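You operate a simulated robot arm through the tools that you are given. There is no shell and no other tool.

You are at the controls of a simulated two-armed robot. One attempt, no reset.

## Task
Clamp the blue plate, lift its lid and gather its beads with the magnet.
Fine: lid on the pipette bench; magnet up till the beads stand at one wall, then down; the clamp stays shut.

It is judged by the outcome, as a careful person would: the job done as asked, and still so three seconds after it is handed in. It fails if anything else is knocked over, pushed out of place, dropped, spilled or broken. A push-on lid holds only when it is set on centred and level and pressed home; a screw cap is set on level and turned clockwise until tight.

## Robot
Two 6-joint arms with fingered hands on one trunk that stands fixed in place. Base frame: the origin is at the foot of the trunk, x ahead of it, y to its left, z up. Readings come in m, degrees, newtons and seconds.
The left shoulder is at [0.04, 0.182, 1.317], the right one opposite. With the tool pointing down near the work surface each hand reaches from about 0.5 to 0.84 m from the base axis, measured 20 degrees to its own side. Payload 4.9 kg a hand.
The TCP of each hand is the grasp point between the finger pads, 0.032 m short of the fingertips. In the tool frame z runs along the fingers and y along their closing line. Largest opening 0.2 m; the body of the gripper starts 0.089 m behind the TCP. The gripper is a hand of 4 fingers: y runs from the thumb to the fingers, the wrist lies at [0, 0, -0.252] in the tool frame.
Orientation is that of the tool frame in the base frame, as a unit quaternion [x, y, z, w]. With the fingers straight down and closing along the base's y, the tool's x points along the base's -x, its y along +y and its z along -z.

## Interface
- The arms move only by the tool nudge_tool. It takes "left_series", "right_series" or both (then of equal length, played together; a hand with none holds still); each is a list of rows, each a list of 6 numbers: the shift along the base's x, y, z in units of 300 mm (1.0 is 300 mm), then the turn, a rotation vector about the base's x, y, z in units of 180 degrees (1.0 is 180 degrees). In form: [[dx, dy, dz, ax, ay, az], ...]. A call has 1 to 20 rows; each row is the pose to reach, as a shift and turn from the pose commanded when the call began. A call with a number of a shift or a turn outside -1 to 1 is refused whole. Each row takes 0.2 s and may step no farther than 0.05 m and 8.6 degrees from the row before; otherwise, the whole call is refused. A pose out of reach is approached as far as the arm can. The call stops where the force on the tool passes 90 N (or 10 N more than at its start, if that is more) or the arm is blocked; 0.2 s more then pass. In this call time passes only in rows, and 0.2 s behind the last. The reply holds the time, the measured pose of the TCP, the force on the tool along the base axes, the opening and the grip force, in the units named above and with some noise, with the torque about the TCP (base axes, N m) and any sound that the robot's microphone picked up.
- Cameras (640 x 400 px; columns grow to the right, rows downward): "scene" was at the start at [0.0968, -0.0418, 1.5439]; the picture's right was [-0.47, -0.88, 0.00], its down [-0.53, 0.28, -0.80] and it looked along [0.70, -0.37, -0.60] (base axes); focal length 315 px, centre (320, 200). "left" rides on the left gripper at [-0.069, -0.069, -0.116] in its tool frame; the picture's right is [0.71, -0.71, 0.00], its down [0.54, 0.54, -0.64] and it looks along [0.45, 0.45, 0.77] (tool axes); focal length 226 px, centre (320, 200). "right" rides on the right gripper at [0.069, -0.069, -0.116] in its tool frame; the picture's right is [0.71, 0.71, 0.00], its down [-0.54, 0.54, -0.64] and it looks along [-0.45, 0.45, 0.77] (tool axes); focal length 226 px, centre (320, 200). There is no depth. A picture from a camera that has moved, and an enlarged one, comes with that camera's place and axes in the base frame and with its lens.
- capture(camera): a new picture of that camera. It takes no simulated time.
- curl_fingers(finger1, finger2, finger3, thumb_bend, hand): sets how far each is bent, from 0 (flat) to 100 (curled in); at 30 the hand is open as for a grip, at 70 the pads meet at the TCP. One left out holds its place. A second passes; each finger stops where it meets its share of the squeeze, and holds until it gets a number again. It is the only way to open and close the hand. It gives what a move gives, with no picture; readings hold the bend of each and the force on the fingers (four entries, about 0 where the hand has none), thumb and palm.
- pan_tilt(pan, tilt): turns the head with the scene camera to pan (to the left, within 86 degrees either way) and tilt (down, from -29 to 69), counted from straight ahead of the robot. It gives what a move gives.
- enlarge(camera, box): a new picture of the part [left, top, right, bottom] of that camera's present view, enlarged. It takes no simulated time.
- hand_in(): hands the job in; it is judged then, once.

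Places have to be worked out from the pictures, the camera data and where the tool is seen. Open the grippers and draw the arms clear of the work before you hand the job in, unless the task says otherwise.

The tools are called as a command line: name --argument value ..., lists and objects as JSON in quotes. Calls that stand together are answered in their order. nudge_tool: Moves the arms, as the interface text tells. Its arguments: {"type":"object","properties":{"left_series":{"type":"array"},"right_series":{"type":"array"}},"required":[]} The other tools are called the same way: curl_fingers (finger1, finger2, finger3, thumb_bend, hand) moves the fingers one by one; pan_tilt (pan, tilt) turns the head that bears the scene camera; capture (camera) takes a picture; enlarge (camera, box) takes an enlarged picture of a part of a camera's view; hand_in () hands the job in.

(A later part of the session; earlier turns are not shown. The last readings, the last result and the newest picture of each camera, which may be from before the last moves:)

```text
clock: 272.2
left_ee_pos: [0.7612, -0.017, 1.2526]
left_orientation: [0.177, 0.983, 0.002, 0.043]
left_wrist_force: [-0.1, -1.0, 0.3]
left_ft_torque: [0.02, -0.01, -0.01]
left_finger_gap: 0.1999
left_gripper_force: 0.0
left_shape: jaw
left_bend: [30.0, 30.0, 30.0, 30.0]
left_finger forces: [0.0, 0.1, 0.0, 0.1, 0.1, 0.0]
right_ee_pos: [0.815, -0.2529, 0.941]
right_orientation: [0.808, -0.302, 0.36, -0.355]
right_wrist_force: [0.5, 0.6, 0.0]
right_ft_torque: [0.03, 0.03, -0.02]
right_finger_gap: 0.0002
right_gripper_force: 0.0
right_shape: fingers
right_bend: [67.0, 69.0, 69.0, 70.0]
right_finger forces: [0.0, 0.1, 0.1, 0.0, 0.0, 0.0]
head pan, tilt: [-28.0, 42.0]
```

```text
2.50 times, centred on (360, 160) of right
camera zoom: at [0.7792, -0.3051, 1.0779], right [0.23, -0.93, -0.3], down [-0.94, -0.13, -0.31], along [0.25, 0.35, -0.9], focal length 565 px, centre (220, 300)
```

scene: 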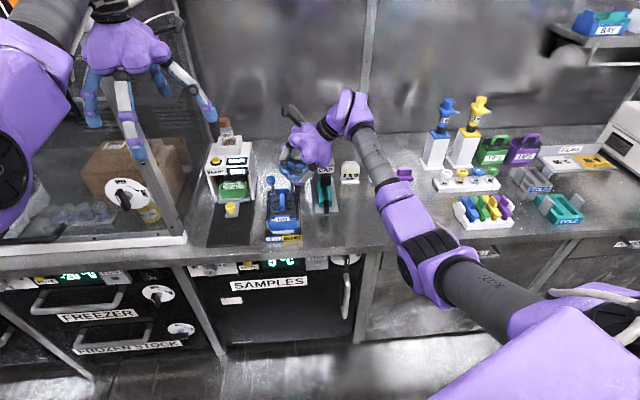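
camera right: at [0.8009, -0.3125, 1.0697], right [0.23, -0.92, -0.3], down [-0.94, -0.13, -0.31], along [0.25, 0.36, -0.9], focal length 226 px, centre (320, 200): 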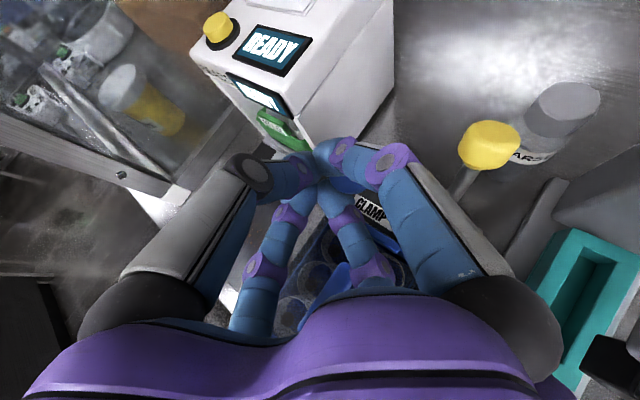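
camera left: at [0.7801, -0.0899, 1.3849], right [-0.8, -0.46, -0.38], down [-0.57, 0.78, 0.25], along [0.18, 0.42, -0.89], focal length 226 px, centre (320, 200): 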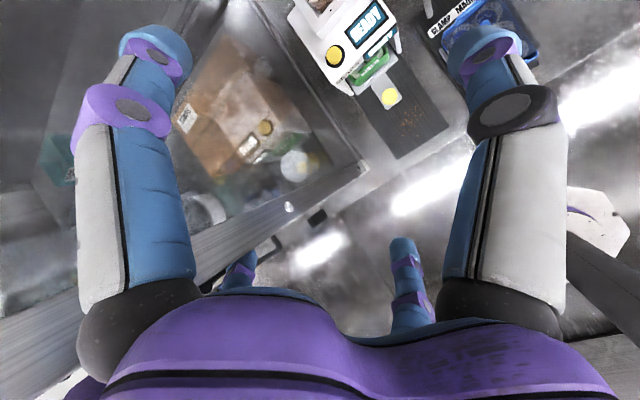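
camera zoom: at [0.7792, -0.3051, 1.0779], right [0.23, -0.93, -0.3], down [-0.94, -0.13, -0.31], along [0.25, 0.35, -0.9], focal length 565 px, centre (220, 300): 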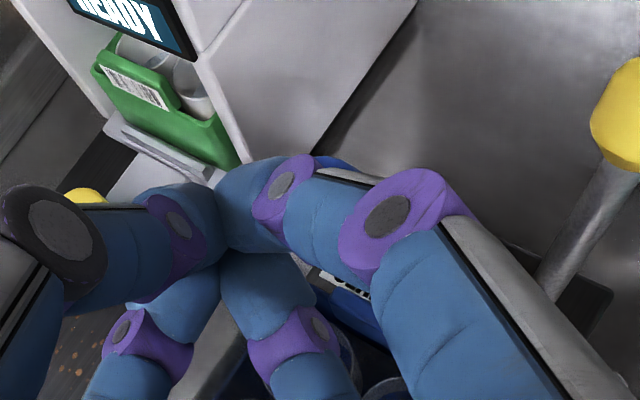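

The finger slipped over the knob; the lever stands at about f=0.912. I lift and see whether it stays forward.

nudge_tool --right_series '[[0.0, 0.0, 0.1, 0, 0, 0], [0.05, -0.03, 0.2, 0, 0, 0], [0.13, -0.06, 0.27, 0, 0, 0]]'

enlarge --camera "scene" --box '[250, 140, 330, 240]'

capture --camera "right"

```text
clock: 273.0
left_ee_pos: [0.761, -0.0168, 1.2533]
left_orientation: [0.178, 0.983, 0.001, 0.042]
left_wrist_force: [0.9, 0.6, 1.0]
left_ft_torque: [-0.03, -0.05, -0.02]
left_finger_gap: 0.2
left_gripper_force: 0.0
left_shape: jaw
left_bend: [30.0, 30.0, 30.0, 30.0]
left_finger forces: [0.1, 0.0, 0.0, 0.0, 0.0, 0.0]
right_ee_pos: [0.8561, -0.271, 1.0239]
right_orientation: [0.808, -0.302, 0.359, -0.356]
right_wrist_force: [-0.4, 0.3, 0.1]
right_ft_torque: [0.02, 0.0, 0.0]
right_finger_gap: 0.0
right_gripper_force: 0.0
right_shape: fingers
right_bend: [67.0, 69.0, 69.0, 70.0]
right_finger forces: [0.0, 0.0, 0.0, 0.0, 0.0, 0.0]
head pan, tilt: [-28.0, 42.0]
```

```text
4.00 times, centred on (290, 190) of scene
camera zoom: at [0.0938, -0.0402, 1.5367], right [-0.47, -0.88, 0.0], down [-0.59, 0.31, -0.74], along [0.66, -0.35, -0.67], focal length 1261 px, centre (440, 240)
```

zoom: 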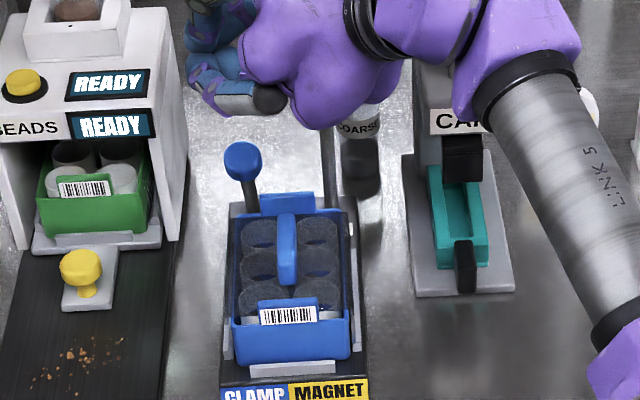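

```text
taken
camera right: at [0.82, -0.323, 1.1602], right [0.23, -0.93, -0.3], down [-0.94, -0.13, -0.31], along [0.25, 0.36, -0.9], focal length 226 px, centre (320, 200)
```

right: 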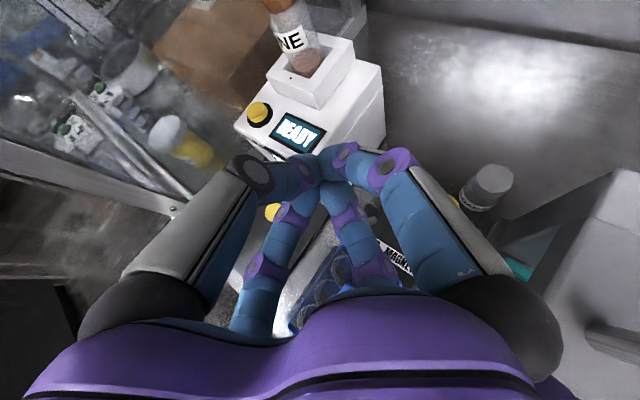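

The lever is now fully forward and stays, with no touch on the plate during this throw. I return to the lid-grasp pose with the narrow finger gap found before.

nudge_tool --right_series '[[-0.05, -0.015, 0.0, 0.0001, 0.0249, 0.0257], [-0.1, -0.03, 0.0, 0.0002, 0.0498, 0.0514], [-0.16, -0.045, -0.01, 0.0003, 0.0747, 0.0771], [-0.21, -0.06, -0.02, 0.0005, 0.0995, 0.1028], [-0.26, -0.075, -0.035, 0.0006, 0.1244, 0.1285], [-0.3, -0.088, -0.05, 0.0007, 0.1493, 0.1542]]'

curl_fingers --hand "right" --finger1 59 --finger3 54 --finger2 100 --thumb_bend 100

nudge_tool --right_series '[[0.005, 0.003, -0.1, 0, 0, 0], [0.01, 0.005, -0.17, 0, 0, 0], [0.013, 0.006, -0.22, 0, 0, 0]]'

enlarge --camera "scene" --box '[268, 175, 308, 220]'

enlarge --camera "right" --box '[260, 60, 460, 220]'

```text
clock: 274.4
left_ee_pos: [0.7619, -0.0162, 1.2526]
left_orientation: [0.177, 0.983, 0.002, 0.043]
left_wrist_force: [-0.2, -0.2, -0.3]
left_ft_torque: [-0.02, 0.02, 0.0]
left_finger_gap: 0.1998
left_gripper_force: 0.1
left_shape: jaw
left_bend: [30.0, 30.0, 30.0, 30.0]
left_finger forces: [0.1, 0.0, 0.0, 0.0, 0.0, 0.0]
right_ee_pos: [0.7645, -0.2957, 1.0076]
right_orientation: [0.915, -0.175, 0.07, -0.357]
right_wrist_force: [-0.1, 0.7, 0.4]
right_ft_torque: [-0.02, -0.04, -0.01]
right_finger_gap: 0.0
right_gripper_force: 0.1
right_shape: fingers
right_bend: [67.0, 69.0, 69.0, 70.0]
right_finger forces: [0.0, 0.1, 0.0, 0.0, 0.0, 0.0]
head pan, tilt: [-28.0, 42.0]
```

```text
clock: 275.4
left_ee_pos: [0.7617, -0.0163, 1.2526]
left_orientation: [0.177, 0.983, 0.001, 0.041]
left_wrist_force: [0.0, 0.2, 0.0]
left_ft_torque: [0.0, -0.01, 0.02]
left_finger_gap: 0.2001
left_gripper_force: 0.1
left_shape: jaw
left_bend: [30.0, 30.0, 30.0, 30.0]
left_finger forces: [0.0, 0.0, 0.0, 0.0, 0.0, 0.1]
right_ee_pos: [0.7643, -0.2967, 1.0068]
right_orientation: [0.915, -0.175, 0.071, -0.357]
right_wrist_force: [0.6, 0.4, 0.8]
right_ft_torque: [-0.02, -0.01, -0.01]
right_finger_gap: 0.0688
right_gripper_force: 0.1
right_shape: fingers
right_bend: [59.0, 98.0, 54.0, 100.0]
right_finger forces: [0.1, 0.1, 0.0, 0.0, 0.0, 0.0]
head pan, tilt: [-28.0, 42.0]
```

```text
clock: 276.2
left_ee_pos: [0.7612, -0.0167, 1.2524]
left_orientation: [0.177, 0.983, 0.001, 0.043]
left_wrist_force: [-0.2, 0.5, 0.3]
left_ft_torque: [0.02, 0.01, 0.01]
left_finger_gap: 0.2
left_gripper_force: 0.0
left_shape: jaw
left_bend: [30.0, 30.0, 30.0, 30.0]
left_finger forces: [0.0, 0.0, 0.1, 0.0, 0.0, 0.0]
right_ee_pos: [0.7683, -0.2961, 0.9413]
right_orientation: [0.917, -0.175, 0.069, -0.352]
right_wrist_force: [-0.8, -0.6, -0.5]
right_ft_torque: [-0.03, 0.03, -0.01]
right_finger_gap: 0.0687
right_gripper_force: 0.0
right_shape: fingers
right_bend: [59.0, 98.0, 54.0, 100.0]
right_finger forces: [0.0, 0.0, 0.0, 0.0, 0.1, 0.0]
head pan, tilt: [-28.0, 42.0]
```

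```text
8.89 times, centred on (288, 198) of scene
camera zoom: at [0.0939, -0.0403, 1.5367], right [-0.47, -0.88, 0.0], down [-0.59, 0.31, -0.74], along [0.66, -0.35, -0.67], focal length 2802 px, centre (604, 222)
```

zoom: 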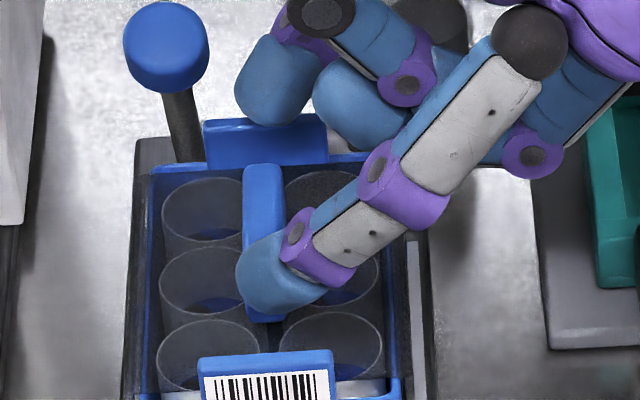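

```text
2.50 times, centred on (360, 140) of right
camera zoom: at [0.8237, -0.3437, 1.0737], right [0.47, -0.75, -0.47], down [-0.81, -0.57, 0.11], along [-0.35, 0.33, -0.87], focal length 565 px, centre (220, 350)
```

zoom: 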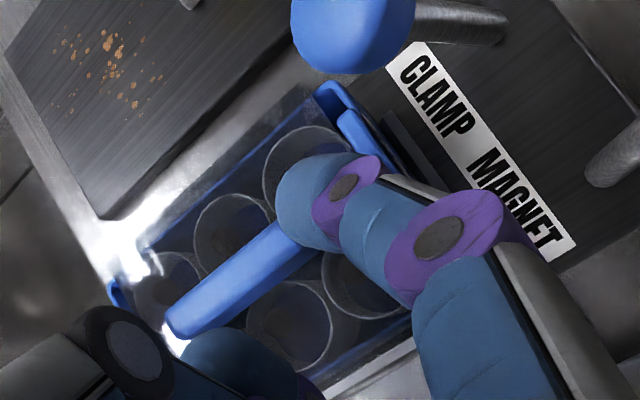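

Aligned as in the good attempt. I descend the last 1.8 cm and close on the handle ends.

nudge_tool --right_series '[[0.003, 0.001, -0.03, 0, 0, 0], [0.003, 0.001, -0.059, 0, 0, 0]]'

curl_fingers --hand "right" --finger1 70 --finger3 66

enlarge --camera "right" --box '[260, 60, 460, 220]'

```text
clock: 276.8
left_ee_pos: [0.7608, -0.017, 1.2526]
left_orientation: [0.177, 0.983, 0.001, 0.042]
left_wrist_force: [0.4, -0.4, -0.8]
left_ft_torque: [0.0, 0.03, 0.01]
left_finger_gap: 0.2
left_gripper_force: 0.0
left_shape: jaw
left_bend: [30.0, 30.0, 30.0, 30.0]
left_finger forces: [0.1, 0.0, 0.0, 0.0, 0.1, 0.0]
right_ee_pos: [0.7685, -0.294, 0.9237]
right_orientation: [0.916, -0.175, 0.068, -0.354]
right_wrist_force: [-0.7, 0.4, 0.5]
right_ft_torque: [0.0, 0.01, -0.02]
right_finger_gap: 0.0684
right_gripper_force: 0.3
right_shape: fingers
right_bend: [59.0, 98.0, 54.0, 100.0]
right_finger forces: [0.0, 0.1, 0.0, 0.1, 0.0, 0.0]
head pan, tilt: [-28.0, 42.0]
```

```text
clock: 277.8
left_ee_pos: [0.76, -0.0171, 1.2522]
left_orientation: [0.177, 0.983, 0.0, 0.043]
left_wrist_force: [-0.2, 0.4, -0.3]
left_ft_torque: [-0.01, -0.01, 0.01]
left_finger_gap: 0.2
left_gripper_force: 0.0
left_shape: jaw
left_bend: [30.0, 30.0, 30.0, 30.0]
left_finger forces: [0.1, 0.0, 0.0, 0.0, 0.0, 0.0]
right_ee_pos: [0.7694, -0.2932, 0.9244]
right_orientation: [0.917, -0.175, 0.069, -0.352]
right_wrist_force: [-0.1, 0.0, -0.2]
right_ft_torque: [-0.03, 0.0, 0.03]
right_finger_gap: 0.066
right_gripper_force: 8.2
right_shape: fingers
right_bend: [62.0, 98.0, 57.0, 100.0]
right_finger forces: [8.0, 0.0, 8.0, 0.1, 0.1, 0.0]
head pan, tilt: [-28.0, 42.0]
heard: snap
```

```text
2.50 times, centred on (360, 140) of right
camera zoom: at [0.8251, -0.3428, 1.0565], right [0.46, -0.75, -0.47], down [-0.81, -0.57, 0.11], along [-0.36, 0.33, -0.87], focal length 565 px, centre (220, 350)
```

zoom: 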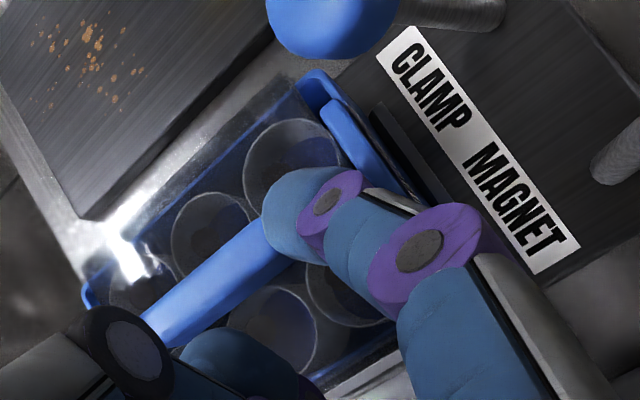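

Gripped (8 N each) with a snap. I lift one centimetre and look.

nudge_tool --right_series '[[0.0, 0.0, 0.018, 0, 0, 0], [0.0, 0.0, 0.035, 0, 0, 0]]'

enlarge --camera "scene" --box '[260, 165, 310, 245]'

enlarge --camera "right" --box '[260, 60, 460, 220]'

```text
clock: 278.4
left_ee_pos: [0.7621, -0.0167, 1.2516]
left_orientation: [0.177, 0.983, 0.001, 0.043]
left_wrist_force: [0.6, -0.4, -0.5]
left_ft_torque: [-0.01, 0.0, -0.03]
left_finger_gap: 0.2002
left_gripper_force: 0.1
left_shape: jaw
left_bend: [30.0, 30.0, 30.0, 30.0]
left_finger forces: [0.0, 0.0, 0.1, 0.1, 0.0, 0.0]
right_ee_pos: [0.7677, -0.2948, 0.935]
right_orientation: [0.917, -0.176, 0.068, -0.352]
right_wrist_force: [-1.1, -0.7, 0.0]
right_ft_torque: [0.01, 0.0, 0.04]
right_finger_gap: 0.0659
right_gripper_force: 8.1
right_shape: fingers
right_bend: [62.0, 98.0, 57.0, 100.0]
right_finger forces: [8.1, 0.0, 8.0, 0.1, 0.0, 0.1]
head pan, tilt: [-28.0, 42.0]
```

```text
5.00 times, centred on (285, 205) of scene
camera zoom: at [0.0939, -0.0402, 1.5367], right [-0.47, -0.88, 0.0], down [-0.59, 0.31, -0.74], along [0.66, -0.35, -0.67], focal length 1576 px, centre (495, 175)
```

zoom: 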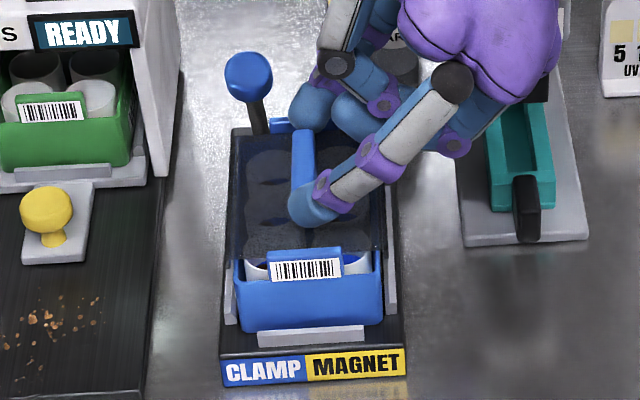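

```text
2.50 times, centred on (360, 140) of right
camera zoom: at [0.8247, -0.3437, 1.067], right [0.46, -0.75, -0.47], down [-0.81, -0.57, 0.11], along [-0.36, 0.33, -0.87], focal length 565 px, centre (220, 350)
```

zoom: 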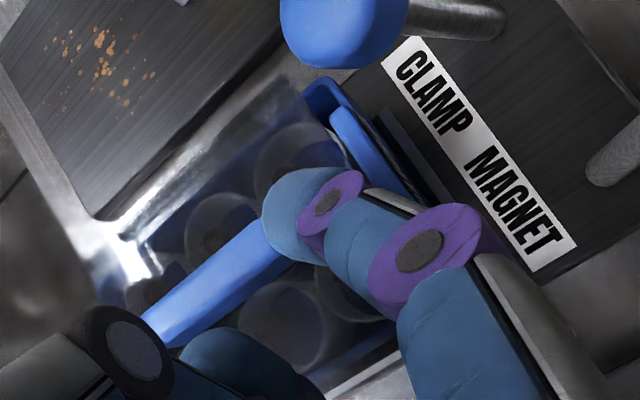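

The lid comes up alone and the plate stays put. I lift it straight up clear of everything.

nudge_tool --right_series '[[-0.005, 0.002, 0.05, 0, 0, 0], [-0.012, 0.005, 0.12, 0, 0, 0], [-0.02, 0.008, 0.2, 0, 0, 0]]'

enlarge --camera "scene" --box '[255, 150, 325, 245]'

capture --camera "right"

```text
clock: 279.2
left_ee_pos: [0.761, -0.0172, 1.253]
left_orientation: [0.178, 0.983, 0.001, 0.043]
left_wrist_force: [1.3, 0.2, 0.6]
left_ft_torque: [0.0, 0.02, 0.02]
left_finger_gap: 0.2
left_gripper_force: 0.0
left_shape: jaw
left_bend: [30.0, 30.0, 30.0, 30.0]
left_finger forces: [0.0, 0.0, 0.0, 0.0, 0.0, 0.0]
right_ee_pos: [0.7635, -0.2934, 0.996]
right_orientation: [0.916, -0.176, 0.07, -0.354]
right_wrist_force: [-0.1, -1.1, -0.2]
right_ft_torque: [-0.01, -0.02, -0.01]
right_finger_gap: 0.0659
right_gripper_force: 7.9
right_shape: fingers
right_bend: [62.0, 98.0, 57.0, 100.0]
right_finger forces: [8.1, 0.0, 8.0, 0.1, 0.0, 0.0]
head pan, tilt: [-28.0, 42.0]
```

```text
4.21 times, centred on (290, 198) of scene
camera zoom: at [0.0939, -0.0403, 1.5367], right [-0.47, -0.88, 0.0], down [-0.59, 0.31, -0.74], along [0.66, -0.35, -0.67], focal length 1328 px, centre (446, 210)
```

zoom: 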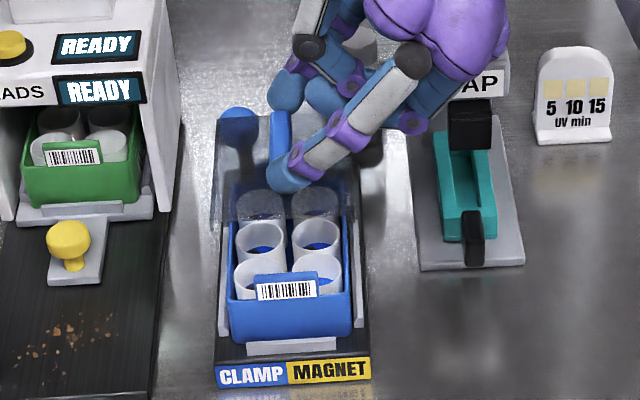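

```text
taken
camera right: at [0.8169, -0.343, 1.1288], right [0.47, -0.75, -0.47], down [-0.81, -0.57, 0.11], along [-0.35, 0.33, -0.87], focal length 226 px, centre (320, 200)
```

right: 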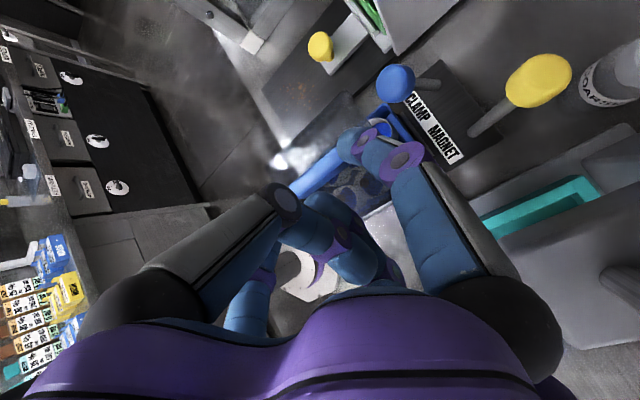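

The wells are open and the lid hangs level in the fingers. I carry it to the right, in front of the CAP press, turning the hand 20° for reach.

nudge_tool --right_series '[[-0.06, -0.09, 0.01, 0, 0, -0.01], [-0.12, -0.2, 0.02, 0, 0, -0.03], [-0.18, -0.32, 0.02, 0, 0, -0.05], [-0.24, -0.45, 0.02, 0, 0, -0.075], [-0.3, -0.57, 0.02, 0, 0, -0.095], [-0.359, -0.692, 0.02, 0, 0, -0.111]]'

capture --camera "scene"

capture --camera "right"

```text
clock: 280.6
left_ee_pos: [0.7605, -0.017, 1.2526]
left_orientation: [0.177, 0.983, 0.001, 0.043]
left_wrist_force: [0.1, -0.1, -0.6]
left_ft_torque: [0.0, -0.02, -0.03]
left_finger_gap: 0.1996
left_gripper_force: 0.1
left_shape: jaw
left_bend: [30.0, 30.0, 30.0, 30.0]
left_finger forces: [0.1, 0.0, 0.0, 0.0, 0.1, 0.0]
right_ee_pos: [0.6545, -0.4999, 1.0011]
right_orientation: [0.872, -0.332, 0.129, -0.336]
right_wrist_force: [-0.6, -0.1, -0.2]
right_ft_torque: [-0.05, 0.01, 0.01]
right_finger_gap: 0.066
right_gripper_force: 7.8
right_shape: fingers
right_bend: [62.0, 98.0, 57.0, 100.0]
right_finger forces: [7.9, 0.1, 7.8, 0.0, 0.0, 0.0]
head pan, tilt: [-28.0, 42.0]
```

```text
taken
```

scene: 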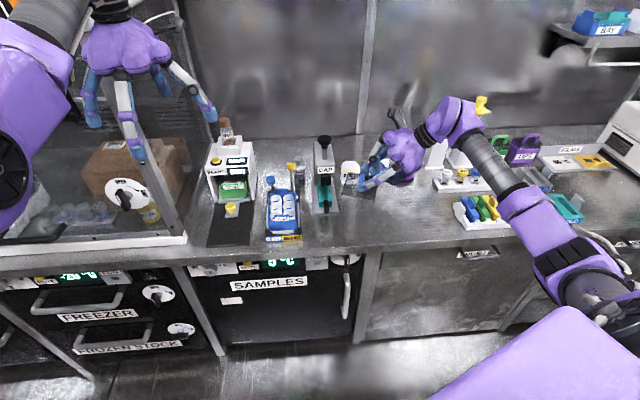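

```text
taken
camera right: at [0.6901, -0.5645, 1.1335], right [0.18, -0.86, -0.47], down [-0.96, -0.26, 0.11], along [-0.22, 0.43, -0.87], focal length 226 px, centre (320, 200)
```

right: 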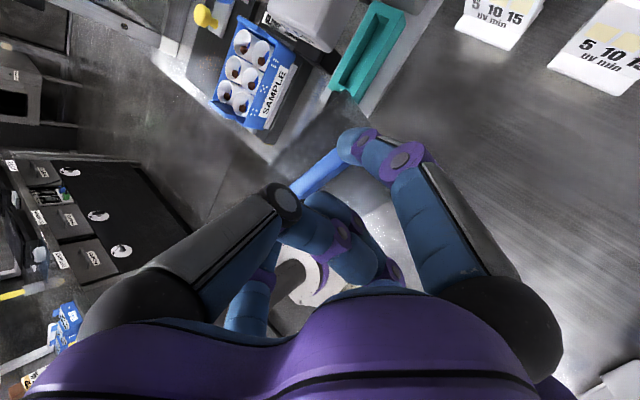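

The open wells with brown beads are visible and the lid is held securely. I shift 3 cm further onto the bench and start lowering.

nudge_tool --right_series '[[0.05, -0.02, -0.05, 0, 0, 0], [0.093, -0.037, -0.15, 0, 0, 0], [0.093, -0.037, -0.27, 0, 0, 0], [0.093, -0.037, -0.37, 0, 0, 0]]'

capture --camera "right"

enlarge --camera "scene" --box '[300, 120, 430, 240]'

```text
clock: 281.6
left_ee_pos: [0.7613, -0.0177, 1.2523]
left_orientation: [0.177, 0.983, 0.001, 0.042]
left_wrist_force: [0.0, 0.3, 0.1]
left_ft_torque: [0.01, 0.0, 0.02]
left_finger_gap: 0.1998
left_gripper_force: 0.1
left_shape: jaw
left_bend: [30.0, 30.0, 30.0, 30.0]
left_finger forces: [0.0, 0.1, 0.0, 0.0, 0.0, 0.0]
right_ee_pos: [0.6834, -0.5092, 0.8918]
right_orientation: [0.873, -0.331, 0.129, -0.335]
right_wrist_force: [0.4, 1.2, 0.2]
right_ft_torque: [0.01, -0.02, 0.02]
right_finger_gap: 0.0661
right_gripper_force: 8.0
right_shape: fingers
right_bend: [62.0, 98.0, 57.0, 100.0]
right_finger forces: [7.9, 0.1, 7.9, 0.0, 0.1, 0.0]
head pan, tilt: [-28.0, 42.0]
```

```text
taken
camera right: at [0.7182, -0.5735, 1.0247], right [0.18, -0.86, -0.47], down [-0.96, -0.26, 0.11], along [-0.22, 0.43, -0.87], focal length 226 px, centre (320, 200)
```

right: 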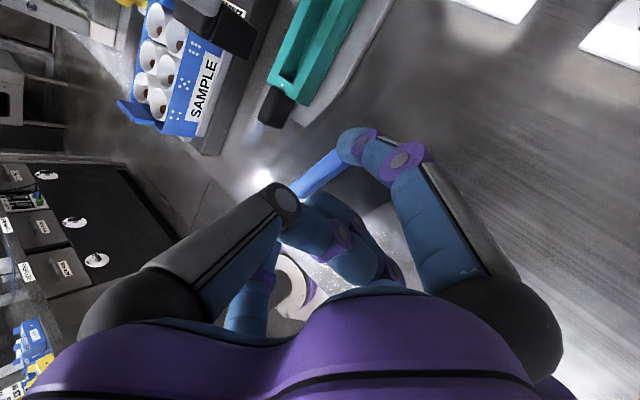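

```text
3.33 times, centred on (365, 180) of scene
camera zoom: at [0.0939, -0.0403, 1.5367], right [-0.47, -0.88, 0.0], down [-0.59, 0.31, -0.74], along [0.66, -0.35, -0.67], focal length 1051 px, centre (170, 267)
```

zoom: 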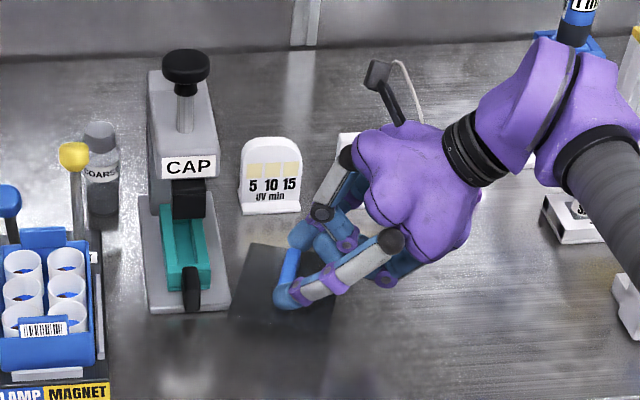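

The lid is over clear bench beside the CAP press. I shift 2 cm further right and lower in small steps until it touches down.

nudge_tool --right_series '[[-0.025, -0.062, -0.02, 0, 0, 0], [-0.025, -0.062, -0.06, 0, 0, 0], [-0.025, -0.062, -0.08, 0, 0, 0]]'

nudge_tool --right_series '[[0, 0, -0.017, 0, 0, 0], [0, 0, -0.034, 0, 0, 0]]'

enlarge --camera "scene" --box '[300, 120, 430, 240]'

```text
clock: 282.4
left_ee_pos: [0.7617, -0.0165, 1.2521]
left_orientation: [0.178, 0.983, 0.001, 0.042]
left_wrist_force: [0.5, 1.1, 1.2]
left_ft_torque: [0.0, 0.01, 0.03]
left_finger_gap: 0.1997
left_gripper_force: 0.1
left_shape: jaw
left_bend: [30.0, 30.0, 30.0, 30.0]
left_finger forces: [0.0, 0.0, 0.1, 0.0, 0.0, 0.0]
right_ee_pos: [0.6761, -0.5271, 0.867]
right_orientation: [0.872, -0.331, 0.128, -0.336]
right_wrist_force: [-0.1, 0.9, -0.5]
right_ft_torque: [0.02, 0.02, -0.02]
right_finger_gap: 0.0659
right_gripper_force: 7.9
right_shape: fingers
right_bend: [62.0, 98.0, 57.0, 100.0]
right_finger forces: [7.9, 0.0, 7.9, 0.0, 0.0, 0.1]
head pan, tilt: [-28.0, 42.0]
```

```text
clock: 283.0
left_ee_pos: [0.761, -0.018, 1.2522]
left_orientation: [0.177, 0.983, 0.002, 0.043]
left_wrist_force: [0.4, 0.1, 0.1]
left_ft_torque: [0.03, 0.01, -0.02]
left_finger_gap: 0.2
left_gripper_force: 0.1
left_shape: jaw
left_bend: [30.0, 30.0, 30.0, 30.0]
left_finger forces: [0.0, 0.0, 0.1, 0.0, 0.1, 0.0]
right_ee_pos: [0.6766, -0.5288, 0.8572]
right_orientation: [0.872, -0.331, 0.129, -0.337]
right_wrist_force: [-1.5, -0.7, 2.8]
right_ft_torque: [0.06, 0.02, 0.01]
right_finger_gap: 0.0662
right_gripper_force: 7.7
right_shape: fingers
right_bend: [62.0, 98.0, 57.0, 100.0]
right_finger forces: [8.2, 0.0, 8.4, 0.0, 0.0, 0.1]
head pan, tilt: [-28.0, 42.0]
```

```text
3.33 times, centred on (365, 180) of scene
camera zoom: at [0.0937, -0.0402, 1.5367], right [-0.47, -0.88, 0.0], down [-0.59, 0.31, -0.74], along [0.66, -0.35, -0.67], focal length 1051 px, centre (170, 267)
```

zoom: 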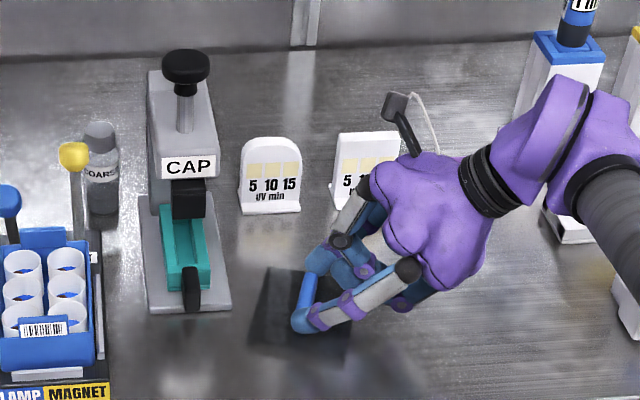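

Touchdown (2.8 N). I lower one more millimetre, open the two fingers and rise straight up along clear space.

nudge_tool --right_series '[[0, 0, -0.004, 0, 0, 0]]'

curl_fingers --hand "right" --finger1 56 --finger3 51

nudge_tool --right_series '[[0, 0, 0.06, 0, 0, 0], [0, 0, 0.16, 0, 0, 0], [0, 0, 0.28, 0, 0, 0], [0, 0, 0.42, 0, 0, 0]]'

enlarge --camera "scene" --box '[250, 120, 430, 250]'

capture --camera "right"

```text
clock: 283.4
left_ee_pos: [0.761, -0.0182, 1.2527]
left_orientation: [0.177, 0.983, 0.0, 0.043]
left_wrist_force: [0.4, -0.8, 0.2]
left_ft_torque: [0.0, -0.01, -0.01]
left_finger_gap: 0.1999
left_gripper_force: 0.1
left_shape: jaw
left_bend: [30.0, 30.0, 30.0, 30.0]
left_finger forces: [0.1, 0.0, 0.0, 0.0, 0.0, 0.1]
right_ee_pos: [0.6756, -0.528, 0.8556]
right_orientation: [0.872, -0.332, 0.13, -0.336]
right_wrist_force: [-0.8, -1.7, 3.9]
right_ft_torque: [0.07, 0.0, 0.05]
right_finger_gap: 0.0664
right_gripper_force: 9.2
right_shape: fingers
right_bend: [62.0, 98.0, 57.0, 100.0]
right_finger forces: [8.9, 0.1, 8.5, 0.1, 0.0, 0.1]
head pan, tilt: [-28.0, 42.0]
```

```text
clock: 284.4
left_ee_pos: [0.7612, -0.0163, 1.2529]
left_orientation: [0.177, 0.983, 0.001, 0.043]
left_wrist_force: [1.0, 0.2, -0.6]
left_ft_torque: [0.0, 0.01, -0.01]
left_finger_gap: 0.2001
left_gripper_force: 0.0
left_shape: jaw
left_bend: [30.0, 30.0, 30.0, 30.0]
left_finger forces: [0.0, 0.0, 0.0, 0.0, 0.0, 0.1]
right_ee_pos: [0.6769, -0.5274, 0.8532]
right_orientation: [0.873, -0.331, 0.128, -0.336]
right_wrist_force: [-0.4, -0.3, 0.3]
right_ft_torque: [-0.03, -0.02, -0.01]
right_finger_gap: 0.0733
right_gripper_force: 0.1
right_shape: fingers
right_bend: [56.0, 98.0, 51.0, 100.0]
right_finger forces: [0.0, 0.1, 0.0, 0.1, 0.1, 0.0]
head pan, tilt: [-28.0, 42.0]
```

```text
clock: 285.4
left_ee_pos: [0.7614, -0.0168, 1.2513]
left_orientation: [0.178, 0.983, 0.001, 0.043]
left_wrist_force: [-0.6, -0.6, -0.4]
left_ft_torque: [0.01, -0.01, -0.01]
left_finger_gap: 0.2
left_gripper_force: 0.0
left_shape: jaw
left_bend: [30.0, 30.0, 30.0, 30.0]
left_finger forces: [0.1, 0.0, 0.0, 0.0, 0.1, 0.0]
right_ee_pos: [0.6784, -0.5302, 0.9797]
right_orientation: [0.872, -0.332, 0.13, -0.336]
right_wrist_force: [-0.2, 0.6, 0.7]
right_ft_torque: [0.02, -0.01, 0.01]
right_finger_gap: 0.0731
right_gripper_force: 0.1
right_shape: fingers
right_bend: [56.0, 98.0, 51.0, 100.0]
right_finger forces: [0.1, 0.0, 0.1, 0.1, 0.0, 0.1]
head pan, tilt: [-28.0, 42.0]
```

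```text
3.08 times, centred on (340, 185) of scene
camera zoom: at [0.0939, -0.0401, 1.5367], right [-0.47, -0.88, 0.0], down [-0.59, 0.31, -0.74], along [0.66, -0.35, -0.67], focal length 970 px, centre (258, 246)
```

zoom: 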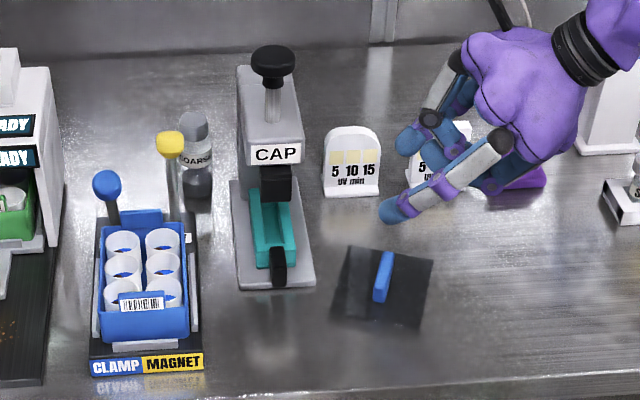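

```text
taken
camera right: at [0.7126, -0.5941, 1.1122], right [0.18, -0.86, -0.47], down [-0.96, -0.26, 0.11], along [-0.22, 0.43, -0.87], focal length 226 px, centre (320, 200)
```

right: 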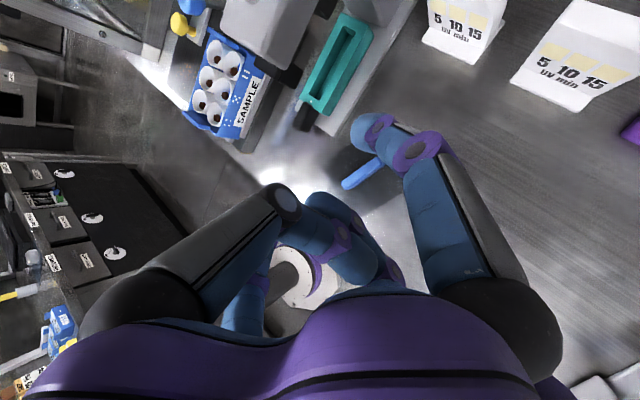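

The lid lies flat on the bench. Now the magnet lever: the CAP press is close to it, so I must come more from the front. I rise and go to the lever orientation above the plate's front, fingers first formed into the hook shape.

nudge_tool --right_series '[[0.0, 0.0, 0.14, 0, 0, 0], [0.02, 0.02, 0.28, -0.0044, -0.0242, -0.0075], [0.06, 0.08, 0.36, -0.0088, -0.0483, -0.0149], [0.1, 0.17, 0.38, -0.0133, -0.0725, -0.0224], [0.14, 0.26, 0.38, -0.0177, -0.0967, -0.0299], [0.18, 0.36, 0.38, -0.0221, -0.1208, -0.0373], [0.22, 0.46, 0.38, -0.0265, -0.145, -0.0448]]'

curl_fingers --hand "right" --finger1 28 --finger2 55 --finger3 55 --thumb_bend 55

curl_fingers --hand "right" --finger2 70 --finger3 70 --thumb_bend 70

capture --camera "scene"

```text
clock: 287.0
left_ee_pos: [0.7612, -0.0158, 1.2526]
left_orientation: [0.177, 0.983, 0.0, 0.043]
left_wrist_force: [0.8, 0.3, -0.1]
left_ft_torque: [-0.04, -0.01, -0.04]
left_finger_gap: 0.2001
left_gripper_force: 0.1
left_shape: jaw
left_bend: [30.0, 30.0, 30.0, 30.0]
left_finger forces: [0.1, 0.0, 0.0, 0.0, 0.1, 0.1]
right_ee_pos: [0.7426, -0.3907, 1.0941]
right_orientation: [0.809, -0.3, 0.36, -0.356]
right_wrist_force: [-0.2, -0.8, 0.5]
right_ft_torque: [0.02, 0.03, -0.04]
right_finger_gap: 0.073
right_gripper_force: 0.0
right_shape: fingers
right_bend: [56.0, 98.0, 51.0, 100.0]
right_finger forces: [0.1, 0.1, 0.0, 0.1, 0.0, 0.1]
head pan, tilt: [-28.0, 42.0]
```

```text
clock: 288.0
left_ee_pos: [0.7611, -0.0166, 1.2527]
left_orientation: [0.177, 0.983, 0.001, 0.042]
left_wrist_force: [0.1, 0.2, 0.5]
left_ft_torque: [0.02, -0.02, 0.03]
left_finger_gap: 0.2001
left_gripper_force: 0.1
left_shape: jaw
left_bend: [30.0, 30.0, 30.0, 30.0]
left_finger forces: [0.1, 0.0, 0.0, 0.0, 0.0, 0.0]
right_ee_pos: [0.7437, -0.3896, 1.0941]
right_orientation: [0.809, -0.301, 0.359, -0.356]
right_wrist_force: [-0.6, -0.4, 0.2]
right_ft_torque: [0.02, 0.01, 0.02]
right_finger_gap: 0.1074
right_gripper_force: 0.1
right_shape: fingers
right_bend: [28.0, 55.0, 55.0, 55.0]
right_finger forces: [0.0, 0.1, 0.0, 0.0, 0.0, 0.0]
head pan, tilt: [-28.0, 42.0]
```

```text
clock: 289.0
left_ee_pos: [0.7617, -0.0167, 1.252]
left_orientation: [0.178, 0.983, 0.0, 0.044]
left_wrist_force: [0.1, -0.4, 0.2]
left_ft_torque: [-0.02, 0.01, -0.01]
left_finger_gap: 0.2
left_gripper_force: 0.1
left_shape: jaw
left_bend: [30.0, 30.0, 30.0, 30.0]
left_finger forces: [0.0, 0.1, 0.0, 0.1, 0.1, 0.1]
right_ee_pos: [0.7437, -0.3887, 1.0937]
right_orientation: [0.809, -0.3, 0.359, -0.357]
right_wrist_force: [-0.4, 0.0, 0.1]
right_ft_torque: [0.01, -0.04, 0.02]
right_finger_gap: 0.0979
right_gripper_force: 0.1
right_shape: fingers
right_bend: [28.0, 69.0, 69.0, 70.0]
right_finger forces: [0.1, 0.0, 0.1, 0.2, 0.1, 0.1]
head pan, tilt: [-28.0, 42.0]
```

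```text
taken
```

scene: 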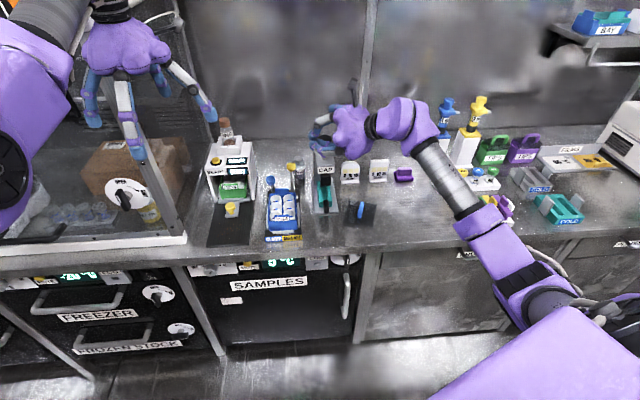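

Now I turn the heading down toward ~8° with a bit more tilt while moving left, still high.

nudge_tool --right_series '[[0.03, 0.03, 0.0, 0, 0, -0.03], [0.06, 0.06, 0.0, 0, 0, -0.06], [0.09, 0.1, 0.0, 0, 0, -0.09]]'

nudge_tool --right_series '[[0.02, 0.03, -0.08, 0, 0, 0], [0.04, 0.06, -0.16, 0, 0, 0], [0.06, 0.1, -0.24, 0, 0, 0]]'

capture --camera "right"

enlarge --camera "scene" --box '[240, 110, 380, 240]'

```text
clock: 289.8
left_ee_pos: [0.7603, -0.0163, 1.2519]
left_orientation: [0.179, 0.983, 0.002, 0.042]
left_wrist_force: [-1.1, -0.8, 0.5]
left_ft_torque: [0.02, -0.01, 0.03]
left_finger_gap: 0.2001
left_gripper_force: 0.0
left_shape: jaw
left_bend: [30.0, 30.0, 30.0, 30.0]
left_finger forces: [0.0, 0.1, 0.1, 0.1, 0.0, 0.0]
right_ee_pos: [0.7612, -0.3864, 1.0896]
right_orientation: [0.758, -0.408, 0.403, -0.31]
right_wrist_force: [0.2, -0.4, 0.3]
right_ft_torque: [0.03, -0.02, 0.04]
right_finger_gap: 0.0981
right_gripper_force: 0.1
right_shape: fingers
right_bend: [28.0, 69.0, 69.0, 70.0]
right_finger forces: [0.0, 0.1, 0.0, 0.1, 0.0, 0.1]
right hand out of reach, approached as far as the arm can: row 3
head pan, tilt: [-28.0, 42.0]
```

```text
clock: 290.6
left_ee_pos: [0.7615, -0.0173, 1.2522]
left_orientation: [0.178, 0.983, 0.0, 0.042]
left_wrist_force: [0.0, -0.4, -0.7]
left_ft_torque: [-0.04, -0.03, 0.0]
left_finger_gap: 0.2003
left_gripper_force: 0.1
left_shape: jaw
left_bend: [30.0, 30.0, 30.0, 30.0]
left_finger forces: [0.0, 0.0, 0.1, 0.0, 0.0, 0.1]
right_ee_pos: [0.7778, -0.3743, 1.0136]
right_orientation: [0.758, -0.408, 0.403, -0.309]
right_wrist_force: [1.0, -0.2, 0.4]
right_ft_torque: [0.0, 0.01, 0.0]
right_finger_gap: 0.0984
right_gripper_force: 0.1
right_shape: fingers
right_bend: [28.0, 69.0, 69.0, 70.0]
right_finger forces: [0.1, 0.0, 0.1, 0.0, 0.0, 0.0]
right hand out of reach, approached as far as the arm can: row 1, 2, 3
head pan, tilt: [-28.0, 42.0]
```

```text
taken
camera right: at [0.7283, -0.4173, 1.1497], right [-0.02, -0.95, -0.31], down [-0.94, 0.12, -0.32], along [0.34, 0.29, -0.9], focal length 226 px, centre (320, 200)
```

right: 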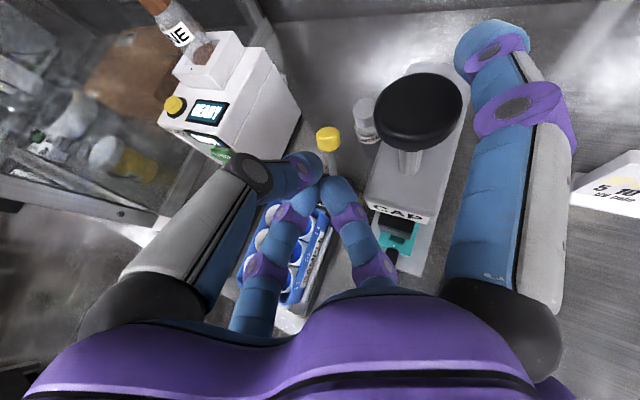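

```text
3.08 times, centred on (310, 175) of scene
camera zoom: at [0.094, -0.0401, 1.5367], right [-0.47, -0.88, 0.0], down [-0.59, 0.31, -0.74], along [0.66, -0.35, -0.67], focal length 970 px, centre (351, 277)
```

zoom: 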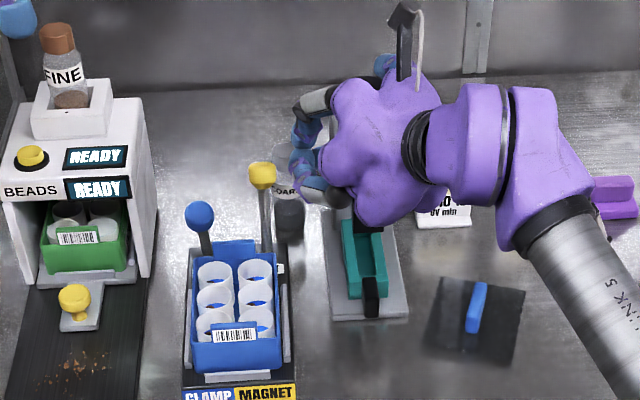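

Finger 1, being open, is right next to the CAP knob here. I rise at once and close it.

nudge_tool --right_series '[[-0.03, 0.01, 0.1, 0, 0, 0], [-0.06, 0.02, 0.22, 0, 0, 0]]'

curl_fingers --hand "right" --finger1 70

enlarge --camera "right" --box '[200, 100, 440, 300]'

```text
clock: 291.2
left_ee_pos: [0.7601, -0.017, 1.2523]
left_orientation: [0.177, 0.983, 0.001, 0.042]
left_wrist_force: [-0.4, -0.3, -0.5]
left_ft_torque: [0.0, 0.01, 0.03]
left_finger_gap: 0.1999
left_gripper_force: 0.1
left_shape: jaw
left_bend: [30.0, 30.0, 30.0, 30.0]
left_finger forces: [0.0, 0.0, 0.0, 0.0, 0.0, 0.0]
right_ee_pos: [0.7565, -0.3861, 1.075]
right_orientation: [0.759, -0.408, 0.403, -0.308]
right_wrist_force: [-0.7, 0.8, 0.0]
right_ft_torque: [0.03, -0.02, -0.01]
right_finger_gap: 0.0981
right_gripper_force: 0.1
right_shape: fingers
right_bend: [28.0, 69.0, 69.0, 70.0]
right_finger forces: [0.1, 0.1, 0.0, 0.0, 0.0, 0.0]
right hand out of reach, approached as far as the arm can: row 1, 2
head pan, tilt: [-28.0, 42.0]
```

```text
clock: 292.2
left_ee_pos: [0.7607, -0.0173, 1.2528]
left_orientation: [0.177, 0.983, 0.001, 0.043]
left_wrist_force: [0.4, -0.4, 0.3]
left_ft_torque: [0.03, 0.02, -0.01]
left_finger_gap: 0.1998
left_gripper_force: 0.2
left_shape: jaw
left_bend: [30.0, 30.0, 30.0, 30.0]
left_finger forces: [0.0, 0.0, 0.1, 0.0, 0.0, 0.0]
right_ee_pos: [0.7572, -0.3867, 1.0746]
right_orientation: [0.758, -0.408, 0.404, -0.308]
right_wrist_force: [-0.1, -0.5, 0.6]
right_ft_torque: [-0.04, 0.01, 0.05]
right_finger_gap: 0.0024
right_gripper_force: 0.1
right_shape: fingers
right_bend: [69.0, 69.0, 69.0, 70.0]
right_finger forces: [0.0, 0.0, 0.0, 0.0, 0.0, 0.0]
head pan, tilt: [-28.0, 42.0]
```

```text
2.00 times, centred on (320, 200) of right
camera zoom: at [0.7071, -0.4279, 1.2109], right [-0.02, -0.95, -0.31], down [-0.94, 0.12, -0.31], along [0.34, 0.28, -0.9], focal length 452 px, centre (320, 200)
```

zoom: 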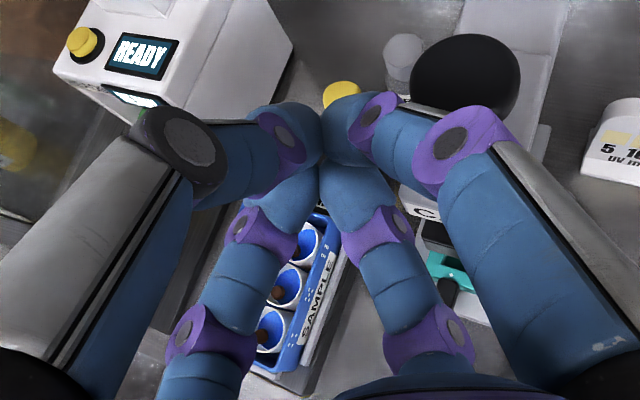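

With the hand closed I try moving in low from the front at this heading, toward a point just before the yellow lever.

nudge_tool --right_series '[[0.03, 0.03, -0.1, 0, 0, 0], [0.06, 0.06, -0.2, 0, 0, 0], [0.1, 0.1, -0.28, 0, 0, 0], [0.143, 0.139, -0.33, 0, 0, 0]]'

capture --camera "right"

enlarge --camera "scene" --box '[240, 130, 360, 250]'

```text
clock: 293.2
left_ee_pos: [0.7611, -0.0158, 1.2525]
left_orientation: [0.177, 0.983, 0.002, 0.043]
left_wrist_force: [0.0, 0.1, 0.0]
left_ft_torque: [0.03, 0.01, 0.02]
left_finger_gap: 0.1998
left_gripper_force: 0.1
left_shape: jaw
left_bend: [30.0, 30.0, 30.0, 30.0]
left_finger forces: [0.0, 0.0, 0.0, 0.0, 0.0, 0.1]
right_ee_pos: [0.8025, -0.3619, 0.9697]
right_orientation: [0.758, -0.407, 0.404, -0.31]
right_wrist_force: [-0.2, 0.2, 0.6]
right_ft_torque: [0.02, 0.01, 0.0]
right_finger_gap: 0.0023
right_gripper_force: 0.1
right_shape: fingers
right_bend: [69.0, 69.0, 69.0, 70.0]
right_finger forces: [0.0, 0.1, 0.1, 0.0, 0.1, 0.0]
right hand out of reach, approached as far as the arm can: row 1, 2, 3, 4
head pan, tilt: [-28.0, 42.0]
```

```text
taken
camera right: at [0.7522, -0.4046, 1.1057], right [-0.02, -0.95, -0.31], down [-0.94, 0.12, -0.32], along [0.34, 0.29, -0.9], focal length 226 px, centre (320, 200)
```

right: 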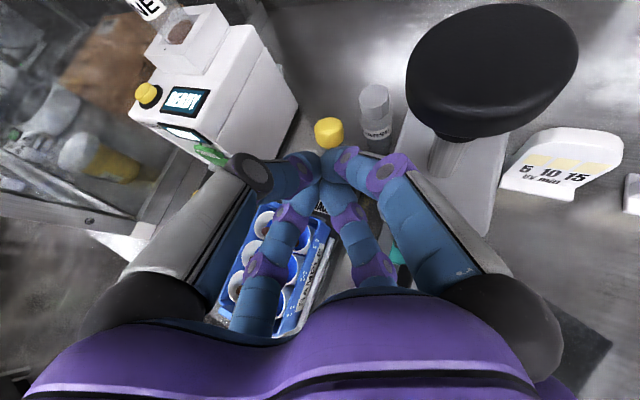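

```text
3.33 times, centred on (300, 190) of scene
camera zoom: at [0.0939, -0.0402, 1.5367], right [-0.47, -0.88, 0.0], down [-0.59, 0.31, -0.74], along [0.66, -0.35, -0.67], focal length 1051 px, centre (387, 233)
```

zoom: 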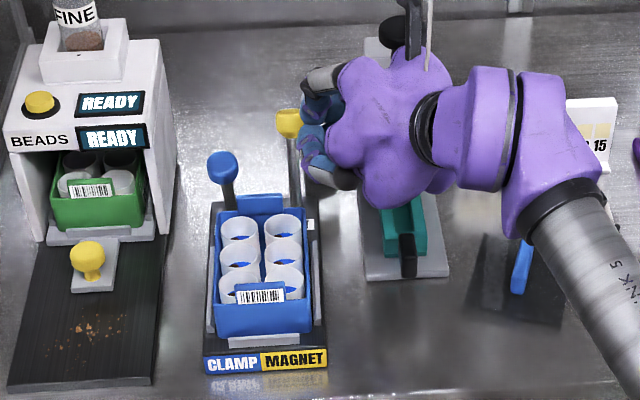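

The cone points straight at the yellow knob. I roll the hand ~20° so the hook finger will go more upward than sideways (away from the CAP knob), and move slightly left and lower.

nudge_tool --right_series '[[0.0, 0.02, -0.02, -0.032, -0.0052, 0.0178], [0.01, 0.04, -0.04, -0.064, -0.0103, 0.0357], [0.015, 0.07, -0.065, -0.0959, -0.0155, 0.0535]]'

capture --camera "right"

```text
clock: 294.0
left_ee_pos: [0.7614, -0.0168, 1.2507]
left_orientation: [0.177, 0.983, 0.0, 0.043]
left_wrist_force: [0.6, -0.4, 1.0]
left_ft_torque: [0.01, 0.04, -0.01]
left_finger_gap: 0.1998
left_gripper_force: 0.0
left_shape: jaw
left_bend: [30.0, 30.0, 30.0, 30.0]
left_finger forces: [0.1, 0.0, 0.1, 0.0, 0.1, 0.0]
right_ee_pos: [0.8068, -0.3533, 0.946]
right_orientation: [0.816, -0.269, 0.455, -0.234]
right_wrist_force: [0.3, 0.3, 0.3]
right_ft_torque: [-0.01, 0.02, -0.01]
right_finger_gap: 0.0024
right_gripper_force: 0.0
right_shape: fingers
right_bend: [69.0, 69.0, 69.0, 70.0]
right_finger forces: [0.0, 0.0, 0.0, 0.0, 0.0, 0.1]
right hand out of reach, approached as far as the arm can: row 1, 2, 3
head pan, tilt: [-28.0, 42.0]
```

```text
taken
camera right: at [0.7537, -0.3625, 1.087], right [0.15, -0.99, -0.01], down [-0.92, -0.14, -0.37], along [0.36, 0.06, -0.93], focal length 226 px, centre (320, 200)
```

right: 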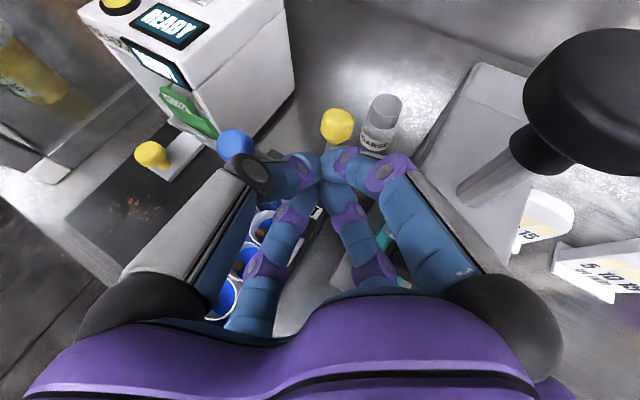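

The view is clear: yellow knob straight ahead, CAP knob off to the right. I open finger 1 moderately (40) and advance along the fingers so that it passes behind the yellow knob.

curl_fingers --hand "right" --finger1 38

nudge_tool --right_series '[[0.06, 0.02, -0.03, 0, 0, 0], [0.12, 0.038, -0.065, 0, 0, 0]]'

capture --camera "right"

```text
clock: 295.0
left_ee_pos: [0.7604, -0.0179, 1.2519]
left_orientation: [0.178, 0.983, 0.001, 0.044]
left_wrist_force: [-0.7, 0.0, -0.2]
left_ft_torque: [0.0, -0.01, 0.0]
left_finger_gap: 0.1999
left_gripper_force: 0.0
left_shape: jaw
left_bend: [30.0, 30.0, 30.0, 30.0]
left_finger forces: [0.0, 0.0, 0.0, 0.1, 0.0, 0.0]
right_ee_pos: [0.807, -0.3544, 0.945]
right_orientation: [0.816, -0.27, 0.454, -0.234]
right_wrist_force: [-0.2, 0.9, 0.1]
right_ft_torque: [-0.02, 0.01, 0.02]
right_finger_gap: 0.0756
right_gripper_force: 0.2
right_shape: fingers
right_bend: [38.0, 69.0, 69.0, 70.0]
right_finger forces: [0.0, 0.0, 0.0, 0.1, 0.0, 0.0]
head pan, tilt: [-28.0, 42.0]
```

```text
clock: 295.6
left_ee_pos: [0.7609, -0.0167, 1.2532]
left_orientation: [0.178, 0.983, 0.001, 0.043]
left_wrist_force: [0.1, 0.0, 0.2]
left_ft_torque: [0.01, 0.02, -0.01]
left_finger_gap: 0.1999
left_gripper_force: 0.1
left_shape: jaw
left_bend: [30.0, 30.0, 30.0, 30.0]
left_finger forces: [0.1, 0.0, 0.1, 0.0, 0.1, 0.1]
right_ee_pos: [0.8437, -0.3456, 0.9268]
right_orientation: [0.816, -0.273, 0.454, -0.231]
right_wrist_force: [0.4, 0.0, -0.1]
right_ft_torque: [-0.03, 0.02, -0.03]
right_finger_gap: 0.0758
right_gripper_force: 0.1
right_shape: fingers
right_bend: [38.0, 70.0, 69.0, 70.0]
right_finger forces: [0.0, 0.0, 0.1, 0.1, 0.0, 0.1]
head pan, tilt: [-28.0, 42.0]
```

```text
taken
camera right: at [0.7905, -0.3531, 1.0674], right [0.14, -0.99, -0.01], down [-0.92, -0.13, -0.36], along [0.36, 0.06, -0.93], focal length 226 px, centre (320, 200)
```

right: 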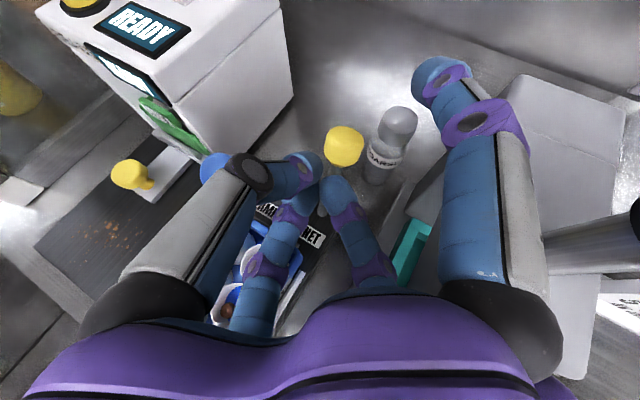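

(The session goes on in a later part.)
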